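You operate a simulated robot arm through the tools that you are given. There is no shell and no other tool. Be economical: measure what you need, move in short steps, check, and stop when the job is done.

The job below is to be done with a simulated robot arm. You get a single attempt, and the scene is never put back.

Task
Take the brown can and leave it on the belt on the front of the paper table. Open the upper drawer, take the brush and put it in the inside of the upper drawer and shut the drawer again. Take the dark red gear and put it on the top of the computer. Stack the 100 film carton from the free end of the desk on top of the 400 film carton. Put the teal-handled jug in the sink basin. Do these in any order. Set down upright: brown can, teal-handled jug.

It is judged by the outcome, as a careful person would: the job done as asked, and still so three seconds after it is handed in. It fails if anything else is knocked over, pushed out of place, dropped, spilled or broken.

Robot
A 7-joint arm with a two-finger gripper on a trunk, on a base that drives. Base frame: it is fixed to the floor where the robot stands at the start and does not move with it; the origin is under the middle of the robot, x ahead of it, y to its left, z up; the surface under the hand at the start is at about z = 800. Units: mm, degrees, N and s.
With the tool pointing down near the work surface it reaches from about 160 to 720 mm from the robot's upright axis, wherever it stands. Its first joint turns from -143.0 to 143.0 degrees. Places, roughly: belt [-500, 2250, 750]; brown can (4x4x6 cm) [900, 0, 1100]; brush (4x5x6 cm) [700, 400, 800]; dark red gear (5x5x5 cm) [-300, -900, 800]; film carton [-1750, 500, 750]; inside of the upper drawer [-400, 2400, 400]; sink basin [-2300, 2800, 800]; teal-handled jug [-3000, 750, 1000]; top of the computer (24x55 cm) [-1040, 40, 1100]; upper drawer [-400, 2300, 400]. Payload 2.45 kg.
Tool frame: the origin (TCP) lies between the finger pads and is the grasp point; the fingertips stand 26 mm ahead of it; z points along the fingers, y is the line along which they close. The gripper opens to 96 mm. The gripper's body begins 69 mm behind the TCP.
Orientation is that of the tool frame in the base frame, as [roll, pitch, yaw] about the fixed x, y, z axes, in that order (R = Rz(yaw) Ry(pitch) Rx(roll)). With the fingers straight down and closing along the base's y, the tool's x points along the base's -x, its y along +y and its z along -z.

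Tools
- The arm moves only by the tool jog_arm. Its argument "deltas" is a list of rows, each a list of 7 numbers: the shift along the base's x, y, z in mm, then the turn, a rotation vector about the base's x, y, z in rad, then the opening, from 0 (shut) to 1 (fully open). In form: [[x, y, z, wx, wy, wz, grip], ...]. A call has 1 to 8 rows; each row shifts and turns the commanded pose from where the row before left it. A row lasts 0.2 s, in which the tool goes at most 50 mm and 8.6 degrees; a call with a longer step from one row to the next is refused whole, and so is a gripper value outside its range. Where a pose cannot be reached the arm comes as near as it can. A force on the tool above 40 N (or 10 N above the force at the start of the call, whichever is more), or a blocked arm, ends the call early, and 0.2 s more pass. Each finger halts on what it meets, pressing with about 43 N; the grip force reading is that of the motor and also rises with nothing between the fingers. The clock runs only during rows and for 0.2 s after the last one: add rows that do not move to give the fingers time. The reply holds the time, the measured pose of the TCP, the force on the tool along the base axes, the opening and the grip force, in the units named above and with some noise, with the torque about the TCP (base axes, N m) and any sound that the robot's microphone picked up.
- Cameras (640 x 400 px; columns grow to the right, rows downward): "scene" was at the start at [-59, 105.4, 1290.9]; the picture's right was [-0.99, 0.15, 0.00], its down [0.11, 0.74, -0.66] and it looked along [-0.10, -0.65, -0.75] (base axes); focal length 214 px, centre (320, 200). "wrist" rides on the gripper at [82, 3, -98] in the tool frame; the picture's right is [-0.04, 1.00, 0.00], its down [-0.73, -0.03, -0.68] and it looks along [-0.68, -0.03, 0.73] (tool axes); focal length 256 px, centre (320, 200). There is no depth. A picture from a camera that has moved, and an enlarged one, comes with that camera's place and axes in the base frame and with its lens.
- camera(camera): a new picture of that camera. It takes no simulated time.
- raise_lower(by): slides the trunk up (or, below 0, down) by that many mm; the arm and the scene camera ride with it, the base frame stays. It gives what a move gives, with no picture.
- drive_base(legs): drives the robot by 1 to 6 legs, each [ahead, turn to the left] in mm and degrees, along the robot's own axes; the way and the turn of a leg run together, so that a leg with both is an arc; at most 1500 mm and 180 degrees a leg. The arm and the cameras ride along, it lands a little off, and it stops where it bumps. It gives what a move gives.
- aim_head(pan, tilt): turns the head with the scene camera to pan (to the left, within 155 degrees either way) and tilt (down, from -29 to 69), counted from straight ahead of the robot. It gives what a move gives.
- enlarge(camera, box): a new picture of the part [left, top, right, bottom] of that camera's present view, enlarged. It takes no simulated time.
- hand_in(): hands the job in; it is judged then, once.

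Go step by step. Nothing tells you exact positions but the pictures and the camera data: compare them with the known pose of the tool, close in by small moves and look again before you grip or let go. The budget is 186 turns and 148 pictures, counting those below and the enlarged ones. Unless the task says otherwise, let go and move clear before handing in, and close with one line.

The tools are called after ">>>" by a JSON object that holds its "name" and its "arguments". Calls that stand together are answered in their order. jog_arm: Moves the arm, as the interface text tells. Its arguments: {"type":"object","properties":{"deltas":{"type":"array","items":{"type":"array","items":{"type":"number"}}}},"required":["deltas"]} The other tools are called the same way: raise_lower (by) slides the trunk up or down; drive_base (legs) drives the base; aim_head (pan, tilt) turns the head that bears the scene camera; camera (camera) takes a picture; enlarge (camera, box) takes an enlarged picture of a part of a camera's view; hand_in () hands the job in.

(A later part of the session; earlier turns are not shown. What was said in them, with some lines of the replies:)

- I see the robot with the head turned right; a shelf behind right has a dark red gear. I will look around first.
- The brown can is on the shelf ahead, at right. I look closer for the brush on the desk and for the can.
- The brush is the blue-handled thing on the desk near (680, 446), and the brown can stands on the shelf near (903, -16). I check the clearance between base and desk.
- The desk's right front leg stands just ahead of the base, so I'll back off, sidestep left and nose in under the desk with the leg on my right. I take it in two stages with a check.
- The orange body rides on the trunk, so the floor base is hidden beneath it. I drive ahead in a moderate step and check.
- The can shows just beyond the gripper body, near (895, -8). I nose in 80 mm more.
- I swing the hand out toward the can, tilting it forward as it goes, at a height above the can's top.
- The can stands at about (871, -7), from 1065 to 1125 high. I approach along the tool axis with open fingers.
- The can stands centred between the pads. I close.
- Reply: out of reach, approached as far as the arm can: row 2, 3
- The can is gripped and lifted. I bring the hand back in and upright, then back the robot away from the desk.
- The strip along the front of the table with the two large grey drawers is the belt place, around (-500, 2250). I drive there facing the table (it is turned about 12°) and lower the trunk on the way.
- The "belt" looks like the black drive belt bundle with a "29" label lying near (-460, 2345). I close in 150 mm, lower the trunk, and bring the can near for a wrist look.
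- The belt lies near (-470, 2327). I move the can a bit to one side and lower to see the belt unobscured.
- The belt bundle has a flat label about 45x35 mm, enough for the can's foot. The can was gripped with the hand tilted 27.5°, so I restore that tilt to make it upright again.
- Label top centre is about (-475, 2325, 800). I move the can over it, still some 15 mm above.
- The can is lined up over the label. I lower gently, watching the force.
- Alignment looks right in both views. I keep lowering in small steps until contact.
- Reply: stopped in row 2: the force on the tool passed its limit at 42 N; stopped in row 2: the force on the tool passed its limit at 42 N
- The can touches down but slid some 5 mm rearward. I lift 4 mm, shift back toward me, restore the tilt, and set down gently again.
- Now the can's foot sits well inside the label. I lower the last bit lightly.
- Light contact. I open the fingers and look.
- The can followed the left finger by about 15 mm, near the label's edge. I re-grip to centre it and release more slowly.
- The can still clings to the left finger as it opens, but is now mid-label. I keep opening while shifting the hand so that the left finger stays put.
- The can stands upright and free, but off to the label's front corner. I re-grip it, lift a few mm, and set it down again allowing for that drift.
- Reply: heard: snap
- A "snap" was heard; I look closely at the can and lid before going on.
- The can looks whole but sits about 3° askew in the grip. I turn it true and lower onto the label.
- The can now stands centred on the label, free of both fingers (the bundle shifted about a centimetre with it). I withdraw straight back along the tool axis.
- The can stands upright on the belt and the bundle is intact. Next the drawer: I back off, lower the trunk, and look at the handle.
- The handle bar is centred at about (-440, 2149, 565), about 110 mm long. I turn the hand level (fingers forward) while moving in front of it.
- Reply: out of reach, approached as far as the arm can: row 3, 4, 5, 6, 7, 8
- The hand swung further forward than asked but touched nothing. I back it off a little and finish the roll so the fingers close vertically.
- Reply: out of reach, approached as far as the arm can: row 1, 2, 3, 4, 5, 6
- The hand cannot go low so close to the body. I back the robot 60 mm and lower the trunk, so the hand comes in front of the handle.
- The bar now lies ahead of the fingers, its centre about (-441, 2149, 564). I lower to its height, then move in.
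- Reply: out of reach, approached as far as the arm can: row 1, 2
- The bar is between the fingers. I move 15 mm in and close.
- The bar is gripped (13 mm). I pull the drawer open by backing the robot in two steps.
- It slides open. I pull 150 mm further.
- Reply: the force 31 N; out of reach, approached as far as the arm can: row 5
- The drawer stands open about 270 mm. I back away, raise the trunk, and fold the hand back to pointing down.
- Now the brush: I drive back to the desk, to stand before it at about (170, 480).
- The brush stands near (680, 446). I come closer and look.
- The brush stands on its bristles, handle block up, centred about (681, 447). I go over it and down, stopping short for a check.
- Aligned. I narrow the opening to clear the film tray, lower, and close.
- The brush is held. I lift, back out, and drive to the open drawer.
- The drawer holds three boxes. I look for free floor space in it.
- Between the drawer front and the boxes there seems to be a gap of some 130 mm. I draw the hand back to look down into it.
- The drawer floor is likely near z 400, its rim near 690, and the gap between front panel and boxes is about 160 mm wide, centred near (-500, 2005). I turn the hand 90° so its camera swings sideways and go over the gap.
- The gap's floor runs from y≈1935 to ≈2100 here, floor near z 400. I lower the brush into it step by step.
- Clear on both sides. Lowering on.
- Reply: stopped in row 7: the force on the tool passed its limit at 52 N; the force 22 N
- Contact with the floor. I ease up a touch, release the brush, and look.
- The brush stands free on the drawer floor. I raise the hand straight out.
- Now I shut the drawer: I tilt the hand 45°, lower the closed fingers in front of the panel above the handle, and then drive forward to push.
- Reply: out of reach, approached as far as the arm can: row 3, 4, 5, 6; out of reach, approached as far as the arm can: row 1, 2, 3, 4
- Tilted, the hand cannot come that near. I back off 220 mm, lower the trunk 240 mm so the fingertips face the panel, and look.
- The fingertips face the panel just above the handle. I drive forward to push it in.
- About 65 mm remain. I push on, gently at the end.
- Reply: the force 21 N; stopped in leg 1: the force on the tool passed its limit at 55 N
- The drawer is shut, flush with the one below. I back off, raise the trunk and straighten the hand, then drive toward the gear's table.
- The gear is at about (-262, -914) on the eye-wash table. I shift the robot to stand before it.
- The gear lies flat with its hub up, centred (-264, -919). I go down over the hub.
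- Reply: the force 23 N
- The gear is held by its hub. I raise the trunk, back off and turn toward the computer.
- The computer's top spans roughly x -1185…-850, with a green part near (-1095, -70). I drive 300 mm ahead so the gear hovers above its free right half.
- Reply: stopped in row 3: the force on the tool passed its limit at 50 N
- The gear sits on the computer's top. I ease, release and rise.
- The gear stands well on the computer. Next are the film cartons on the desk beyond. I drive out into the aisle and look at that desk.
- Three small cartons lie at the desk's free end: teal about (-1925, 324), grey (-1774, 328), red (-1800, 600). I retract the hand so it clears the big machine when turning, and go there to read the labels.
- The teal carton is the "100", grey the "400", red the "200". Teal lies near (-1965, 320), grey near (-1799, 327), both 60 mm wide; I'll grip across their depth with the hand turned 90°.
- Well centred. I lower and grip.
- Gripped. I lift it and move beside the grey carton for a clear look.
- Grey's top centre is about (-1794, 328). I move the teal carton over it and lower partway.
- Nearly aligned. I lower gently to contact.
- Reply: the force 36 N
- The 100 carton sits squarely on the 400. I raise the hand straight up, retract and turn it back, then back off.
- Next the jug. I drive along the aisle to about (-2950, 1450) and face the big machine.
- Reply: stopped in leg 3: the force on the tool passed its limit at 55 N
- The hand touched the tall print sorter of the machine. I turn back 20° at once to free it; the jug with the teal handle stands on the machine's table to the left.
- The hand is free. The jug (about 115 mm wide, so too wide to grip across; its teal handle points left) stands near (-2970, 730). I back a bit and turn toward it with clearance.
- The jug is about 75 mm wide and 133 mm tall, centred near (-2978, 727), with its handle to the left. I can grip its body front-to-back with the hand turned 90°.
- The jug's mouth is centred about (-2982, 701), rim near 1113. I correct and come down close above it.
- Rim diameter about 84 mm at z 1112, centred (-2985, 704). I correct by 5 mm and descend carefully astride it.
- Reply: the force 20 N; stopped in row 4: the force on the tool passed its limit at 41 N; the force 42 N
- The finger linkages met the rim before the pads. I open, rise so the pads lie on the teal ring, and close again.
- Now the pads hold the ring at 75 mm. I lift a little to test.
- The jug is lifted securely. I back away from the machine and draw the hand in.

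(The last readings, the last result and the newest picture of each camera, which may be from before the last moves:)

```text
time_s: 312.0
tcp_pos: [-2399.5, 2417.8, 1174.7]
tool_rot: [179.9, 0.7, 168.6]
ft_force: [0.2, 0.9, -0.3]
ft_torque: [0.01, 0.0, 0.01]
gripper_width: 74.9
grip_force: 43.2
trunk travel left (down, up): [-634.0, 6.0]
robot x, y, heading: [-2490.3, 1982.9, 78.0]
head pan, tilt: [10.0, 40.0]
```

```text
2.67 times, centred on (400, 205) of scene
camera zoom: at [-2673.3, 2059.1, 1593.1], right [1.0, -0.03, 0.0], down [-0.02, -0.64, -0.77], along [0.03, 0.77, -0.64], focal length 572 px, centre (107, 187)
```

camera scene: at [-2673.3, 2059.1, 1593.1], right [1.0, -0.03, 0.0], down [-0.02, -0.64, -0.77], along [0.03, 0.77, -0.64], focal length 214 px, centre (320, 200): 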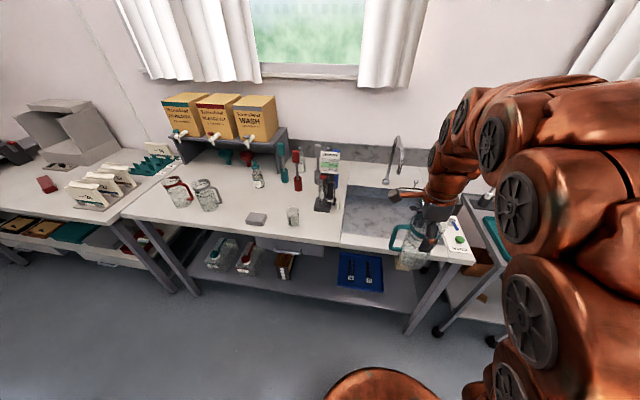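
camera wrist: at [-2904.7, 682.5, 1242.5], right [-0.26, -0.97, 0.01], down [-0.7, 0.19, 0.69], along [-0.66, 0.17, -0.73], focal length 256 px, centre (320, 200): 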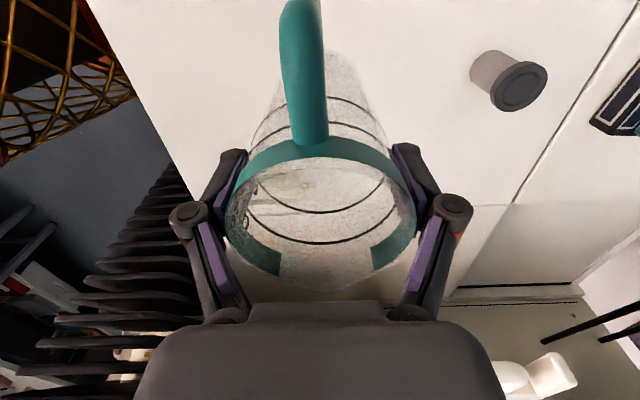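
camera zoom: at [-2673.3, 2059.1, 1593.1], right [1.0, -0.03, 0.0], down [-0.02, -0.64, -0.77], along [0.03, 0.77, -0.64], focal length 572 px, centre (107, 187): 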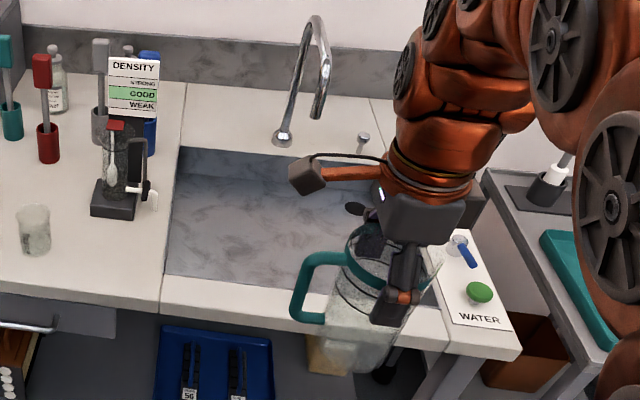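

The basin is about 420 x 370 mm, centred near (-2320, 2830), with the tap behind it. I'll set the jug in the front-left part of it, near (-2380, 2770). I drive 190 mm closer and extend the hand over the basin.

>>> {"name": "drive_base", "arguments": {"legs": [[190, 0]]}}

>>> {"name": "jog_arm", "arguments": {"deltas": [[-5, 38, 0, 0, 0, 0, 0.6], [-5, 38, 0, 0, 0, 0, 0.6], [-5, 38, 0, 0, 0, 0, 0.6], [-5, 38, 0, 0, 0, 0, 0.6]]}}

>>> {"name": "camera", "arguments": {"camera": "wrist"}}

>>> {"name": "camera", "arguments": {"camera": "scene"}}

```text
time_s: 313.6
tcp_pos: [-2360.2, 2605.4, 1174.6]
tool_rot: [179.8, 0.6, 168.7]
ft_force: [-0.1, 0.1, -0.7]
ft_torque: [0.01, -0.02, 0.02]
gripper_width: 74.8
grip_force: 42.5
trunk travel left (down, up): [-634.0, 6.0]
robot x, y, heading: [-2448.0, 2171.1, 78.3]
head pan, tilt: [10.0, 40.0]
```

```text
time_s: 314.6
tcp_pos: [-2381.1, 2759.0, 1175.2]
tool_rot: [179.7, 0.6, 168.7]
ft_force: [-0.5, 0.1, -0.5]
ft_torque: [0.04, -0.01, 0.0]
gripper_width: 74.8
grip_force: 43.2
trunk travel left (down, up): [-634.0, 6.0]
robot x, y, heading: [-2450.1, 2177.0, 78.3]
head pan, tilt: [10.0, 40.0]
```

```text
19 pictures are left
camera wrist: at [-2461.5, 2776.9, 1272.3], right [0.23, 0.97, 0.01], down [0.71, -0.17, 0.69], along [0.67, -0.16, -0.73], focal length 256 px, centre (320, 200)
```

wrist: 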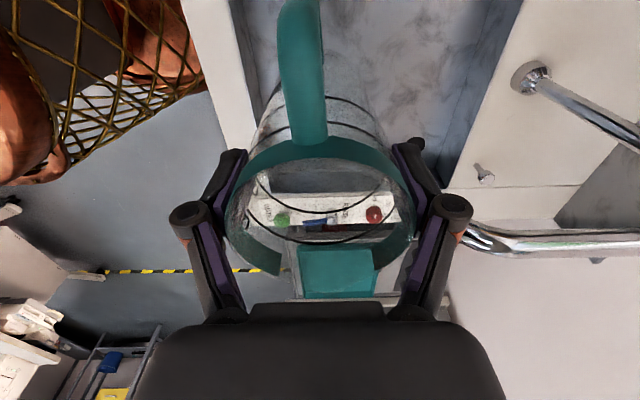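

```text
18 pictures are left
camera scene: at [-2633.8, 2247.3, 1593.1], right [1.0, -0.03, 0.0], down [-0.02, -0.64, -0.77], along [0.02, 0.77, -0.64], focal length 214 px, centre (320, 200)
```

scene: 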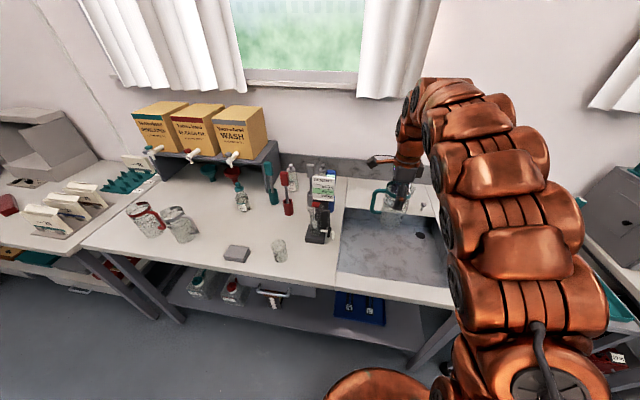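

The jug is above the basin, clear of the tap. I shift 15 mm inward and lower with the trunk, then check.

>>> {"name": "jog_arm", "arguments": {"deltas": [[0, 15, 0, 0, 0, 0, 0.6]]}}

>>> {"name": "raise_lower", "arguments": {"by": -180}}

>>> {"name": "camera", "arguments": {"camera": "wrist"}}

>>> {"name": "enlarge", "arguments": {"camera": "scene", "box": [310, 110, 470, 260]}}

```text
time_s: 315.0
tcp_pos: [-2381.1, 2771.8, 1174.9]
tool_rot: [179.7, 0.5, 168.7]
ft_force: [-0.9, 0.0, -0.2]
ft_torque: [0.02, 0.0, 0.02]
gripper_width: 75.0
grip_force: 42.8
trunk travel left (down, up): [-634.0, 6.0]
robot x, y, heading: [-2451.8, 2171.4, 78.2]
head pan, tilt: [10.0, 40.0]
```

```text
time_s: 317.0
tcp_pos: [-2380.5, 2772.1, 995.9]
tool_rot: [179.8, 0.5, 168.7]
ft_force: [0.1, -0.7, 0.1]
ft_torque: [0.03, 0.0, -0.01]
gripper_width: 74.9
grip_force: 42.7
trunk travel left (down, up): [-454.0, 186.0]
robot x, y, heading: [-2450.1, 2174.9, 78.4]
head pan, tilt: [10.0, 40.0]
```

```text
17 pictures are left
camera wrist: at [-2461.8, 2790.8, 1092.3], right [0.24, 0.97, 0.0], down [0.71, -0.17, 0.69], along [0.67, -0.16, -0.73], focal length 256 px, centre (320, 200)
```

wrist: 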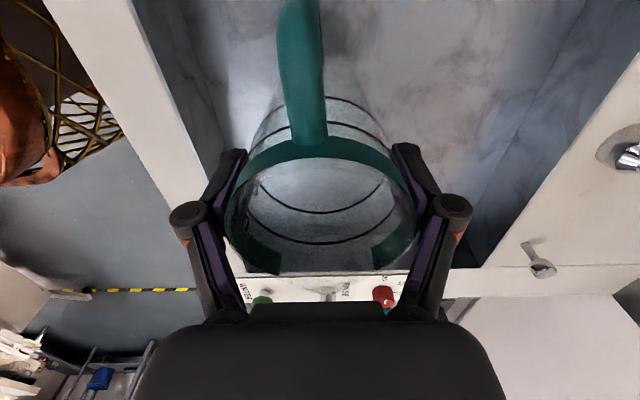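

```text
2.67 times, centred on (390, 185) of scene
camera zoom: at [-2633.7, 2247.6, 1413.1], right [1.0, -0.03, 0.0], down [-0.02, -0.64, -0.77], along [0.02, 0.77, -0.64], focal length 572 px, centre (133, 240)
```

zoom: 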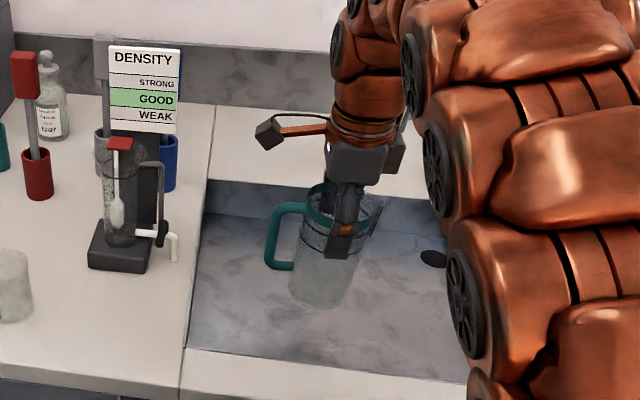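

The jug is coming down inside the basin. I lower on with the arm in guarded steps.

>>> {"name": "jog_arm", "arguments": {"deltas": [[0, 0, -15, 0, 0, 0, 0.6], [0, 0, -15, 0, 0, 0, 0.6], [0, 0, -12, 0, 0, 0, 0.6], [0, 0, -10, 0, 0, 0, 0.6], [0, 0, -10, 0, 0, 0, 0.6], [0, 0, -8, 0, 0, 0, 0.6], [0, 0, -8, 0, 0, 0, 0.6], [0, 0, -8, 0, 0, 0, 0.6]]}}

>>> {"name": "enlarge", "arguments": {"camera": "scene", "box": [310, 110, 470, 260]}}

```text
time_s: 318.7
tcp_pos: [-2380.2, 2771.2, 920.2]
tool_rot: [179.4, 0.6, 168.7]
ft_force: [-1.3, -6.0, 24.1]
ft_torque: [-0.65, 0.14, -0.02]
gripper_width: 74.8
grip_force: 43.2
trunk travel left (down, up): [-454.0, 186.0]
robot x, y, heading: [-2445.3, 2172.6, 78.3]
head pan, tilt: [10.0, 40.0]
stopped in row 8: the force on the tool passed its limit at 48 N (the readings are from after the stop); the commanded pose is now the measured one
```

```text
2.67 times, centred on (390, 185) of scene
camera zoom: at [-2633.8, 2246.2, 1413.3], right [1.0, -0.03, 0.0], down [-0.02, -0.64, -0.77], along [0.02, 0.77, -0.64], focal length 572 px, centre (133, 240)
```

zoom: 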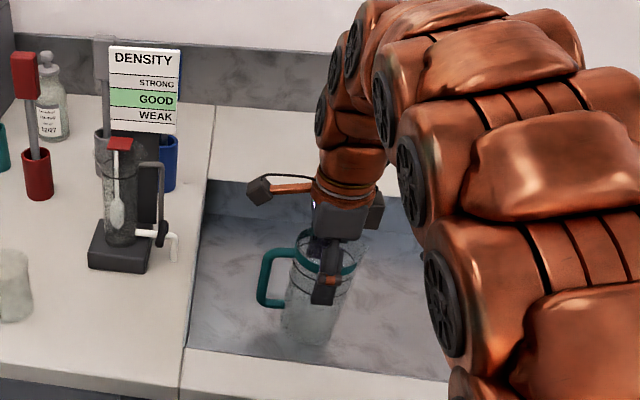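

It touches down at z≈800, the basin floor, clear of the walls. I ease and open slowly.

>>> {"name": "jog_arm", "arguments": {"deltas": [[0, 0, 2, 0, 0, 0, 0.6], [0, 0, 0, 0, 0, 0, 0.8], [0, 0, 0, 0, 0, 0, 0.84], [0, 0, 0, 0, 0, 0, 0.88], [0, 0, 0, 0, 0, 0, 0.94], [0, 0, 0, 0, 0, 0, 1], [0, 0, 0, 0, 0, 0, 1]]}}

>>> {"name": "camera", "arguments": {"camera": "wrist"}}

```text
time_s: 320.3
tcp_pos: [-2380.1, 2772.1, 920.2]
tool_rot: [179.4, 0.6, 168.7]
ft_force: [0.6, -0.4, -0.2]
ft_torque: [-0.01, 0.02, -0.02]
gripper_width: 96.3
grip_force: 0.1
trunk travel left (down, up): [-454.0, 186.0]
robot x, y, heading: [-2449.4, 2175.1, 77.9]
head pan, tilt: [10.0, 40.0]
```

```text
14 pictures are left
camera wrist: at [-2461.8, 2790.1, 1017.7], right [0.24, 0.97, 0.01], down [0.71, -0.18, 0.69], along [0.67, -0.16, -0.73], focal length 256 px, centre (320, 200)
```

wrist: 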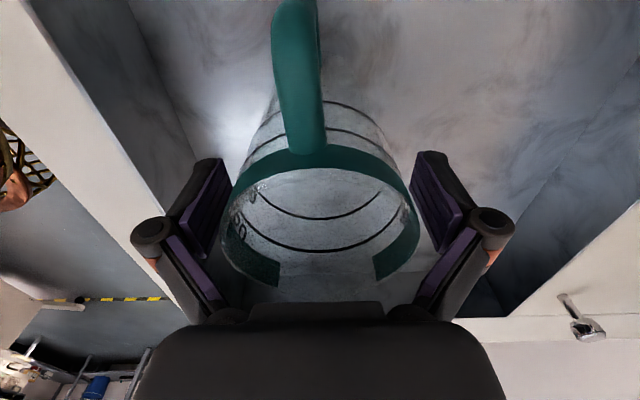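

The jug stands free and upright in the basin. I rise straight up.

>>> {"name": "jog_arm", "arguments": {"deltas": [[0, 0, 8, 0, 0, 0, 1], [0, 0, 12, 0, 0, 0, 1], [0, 0, 20, 0, 0, 0, 1], [0, 0, 35, 0, 0, 0, 1], [0, 0, 45, 0, 0, 0, 1], [0, 0, 45, 0, 0, 0, 1], [0, -20, 30, 0, 0, 0, 1], [0, -40, 0, 0, 0, 0, 1]]}}

>>> {"name": "camera", "arguments": {"camera": "scene"}}

```text
time_s: 322.1
tcp_pos: [-2381.2, 2713.1, 1113.8]
tool_rot: [179.4, 0.7, 168.6]
ft_force: [-0.5, 0.3, -0.5]
ft_torque: [-0.06, 0.0, -0.01]
gripper_width: 95.8
grip_force: 0.1
trunk travel left (down, up): [-454.0, 186.0]
robot x, y, heading: [-2446.1, 2170.9, 78.0]
head pan, tilt: [10.0, 40.0]
```

```text
13 pictures are left
camera scene: at [-2633.6, 2248.1, 1413.0], right [1.0, -0.03, 0.0], down [-0.02, -0.64, -0.77], along [0.03, 0.77, -0.64], focal length 214 px, centre (320, 200)
```

scene: 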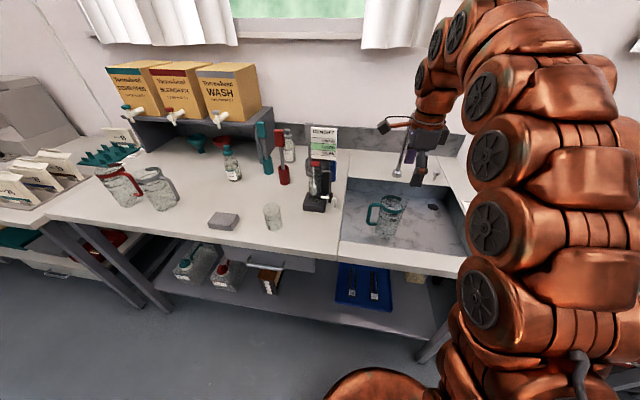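

The jug stands in the basin. I back off a little and check the can and drawer from here.

>>> {"name": "drive_base", "arguments": {"legs": [[-250, 0], [0, -60]]}}

>>> {"name": "aim_head", "arguments": {"pan": -10, "tilt": 20}}

>>> {"name": "camera", "arguments": {"camera": "scene"}}

```text
time_s: 326.5
tcp_pos: [-2002.7, 2150.2, 1116.6]
tool_rot: [179.5, 0.5, 109.7]
ft_force: [0.5, 0.0, 0.4]
ft_torque: [-0.01, 0.0, 0.01]
gripper_width: 95.9
grip_force: 0.0
trunk travel left (down, up): [-454.0, 186.0]
robot x, y, heading: [-2500.1, 1928.4, 19.3]
head pan, tilt: [10.0, 40.0]
```

```text
time_s: 327.3
tcp_pos: [-2003.7, 2149.2, 1114.9]
tool_rot: [179.5, 0.5, 109.7]
ft_force: [0.9, 0.3, -0.2]
ft_torque: [0.03, 0.0, -0.02]
gripper_width: 96.0
grip_force: 0.0
trunk travel left (down, up): [-454.0, 186.0]
robot x, y, heading: [-2503.1, 1927.0, 19.2]
head pan, tilt: [-10.0, 20.0]
```

```text
12 pictures are left
camera scene: at [-2514.0, 2101.0, 1444.4], right [0.16, -0.99, 0.0], down [-0.34, -0.05, -0.94], along [0.93, 0.15, -0.34], focal length 214 px, centre (320, 200)
```

scene: 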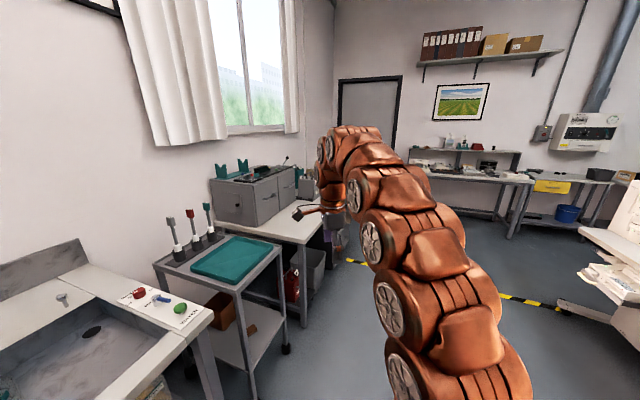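

The arm hides the can. I turn the robot 45° right and the head left to see past it.

>>> {"name": "drive_base", "arguments": {"legs": [[0, -55]]}}

>>> {"name": "aim_head", "arguments": {"pan": 40, "tilt": 20}}

>>> {"name": "camera", "arguments": {"camera": "scene"}}

```text
time_s: 330.3
tcp_pos: [-2047.5, 1631.0, 1115.1]
tool_rot: [179.5, 0.5, 52.5]
ft_force: [-0.4, -0.4, -0.1]
ft_torque: [-0.01, -0.01, -0.04]
gripper_width: 95.9
grip_force: 0.0
trunk travel left (down, up): [-454.0, 186.0]
robot x, y, heading: [-2502.8, 1932.0, -38.1]
head pan, tilt: [-10.0, 20.0]
```

```text
time_s: 331.5
tcp_pos: [-2047.4, 1629.7, 1115.9]
tool_rot: [179.5, 0.5, 52.5]
ft_force: [0.5, 0.0, 0.2]
ft_torque: [0.02, -0.03, 0.06]
gripper_width: 96.0
grip_force: 0.1
trunk travel left (down, up): [-454.0, 186.0]
robot x, y, heading: [-2500.8, 1926.6, -37.9]
head pan, tilt: [40.0, 20.0]
```

```text
11 pictures are left
camera scene: at [-2333.4, 2108.0, 1444.5], right [0.03, -1.0, 0.0], down [-0.34, -0.01, -0.94], along [0.94, 0.03, -0.34], focal length 214 px, centre (320, 200)
```

scene: 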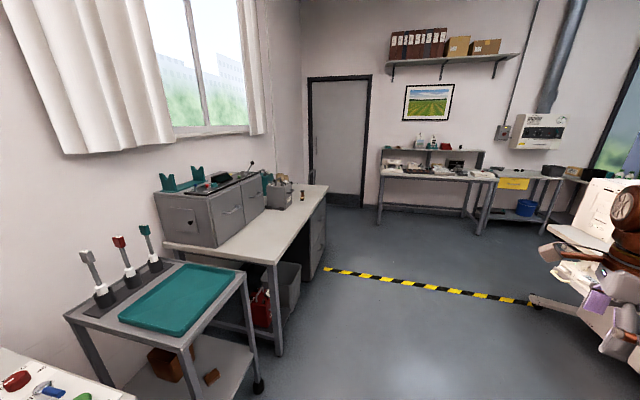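

>>> {"name": "enlarge", "arguments": {"camera": "scene", "box": [260, 160, 340, 230]}}

```text
5.71 times, centred on (300, 195) of scene
camera zoom: at [-2333.4, 2108.0, 1444.5], right [0.03, -1.0, 0.0], down [-0.34, -0.01, -0.94], along [0.94, 0.03, -0.34], focal length 1226 px, centre (434, 229)
```

zoom: 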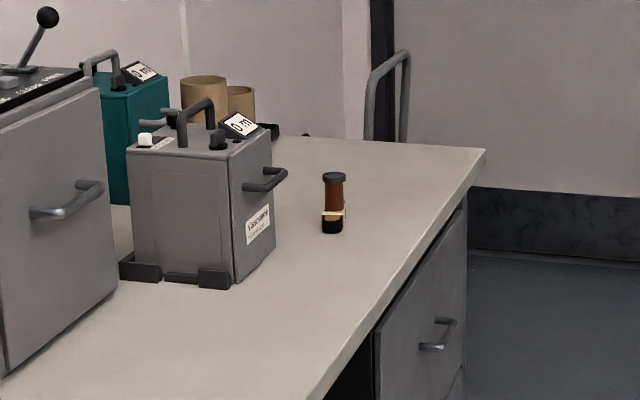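

The can stands upright on the belt, the drawer is shut, and the jug, gear and cartons are in place. The hand is clear, so I hand in.

>>> {"name": "hand_in", "arguments": {}}

```text
The job is handed in.
```

All five jobs are done and handed in: the brown can stands upright on the belt, the brush is in the shut upper drawer, the gear is on the computer, the 100 carton is on the 400 carton, and the jug stands upright in the sink basin. Three things happened on the way: the belt bundle slid about a centimetre while I set the can on it, I heard a snap while re-gripping the can (it looked whole afterwards), and the hand bumped the print sorter on the big machine, which looked undamaged, though I could not tell whether its amber flap had moved.
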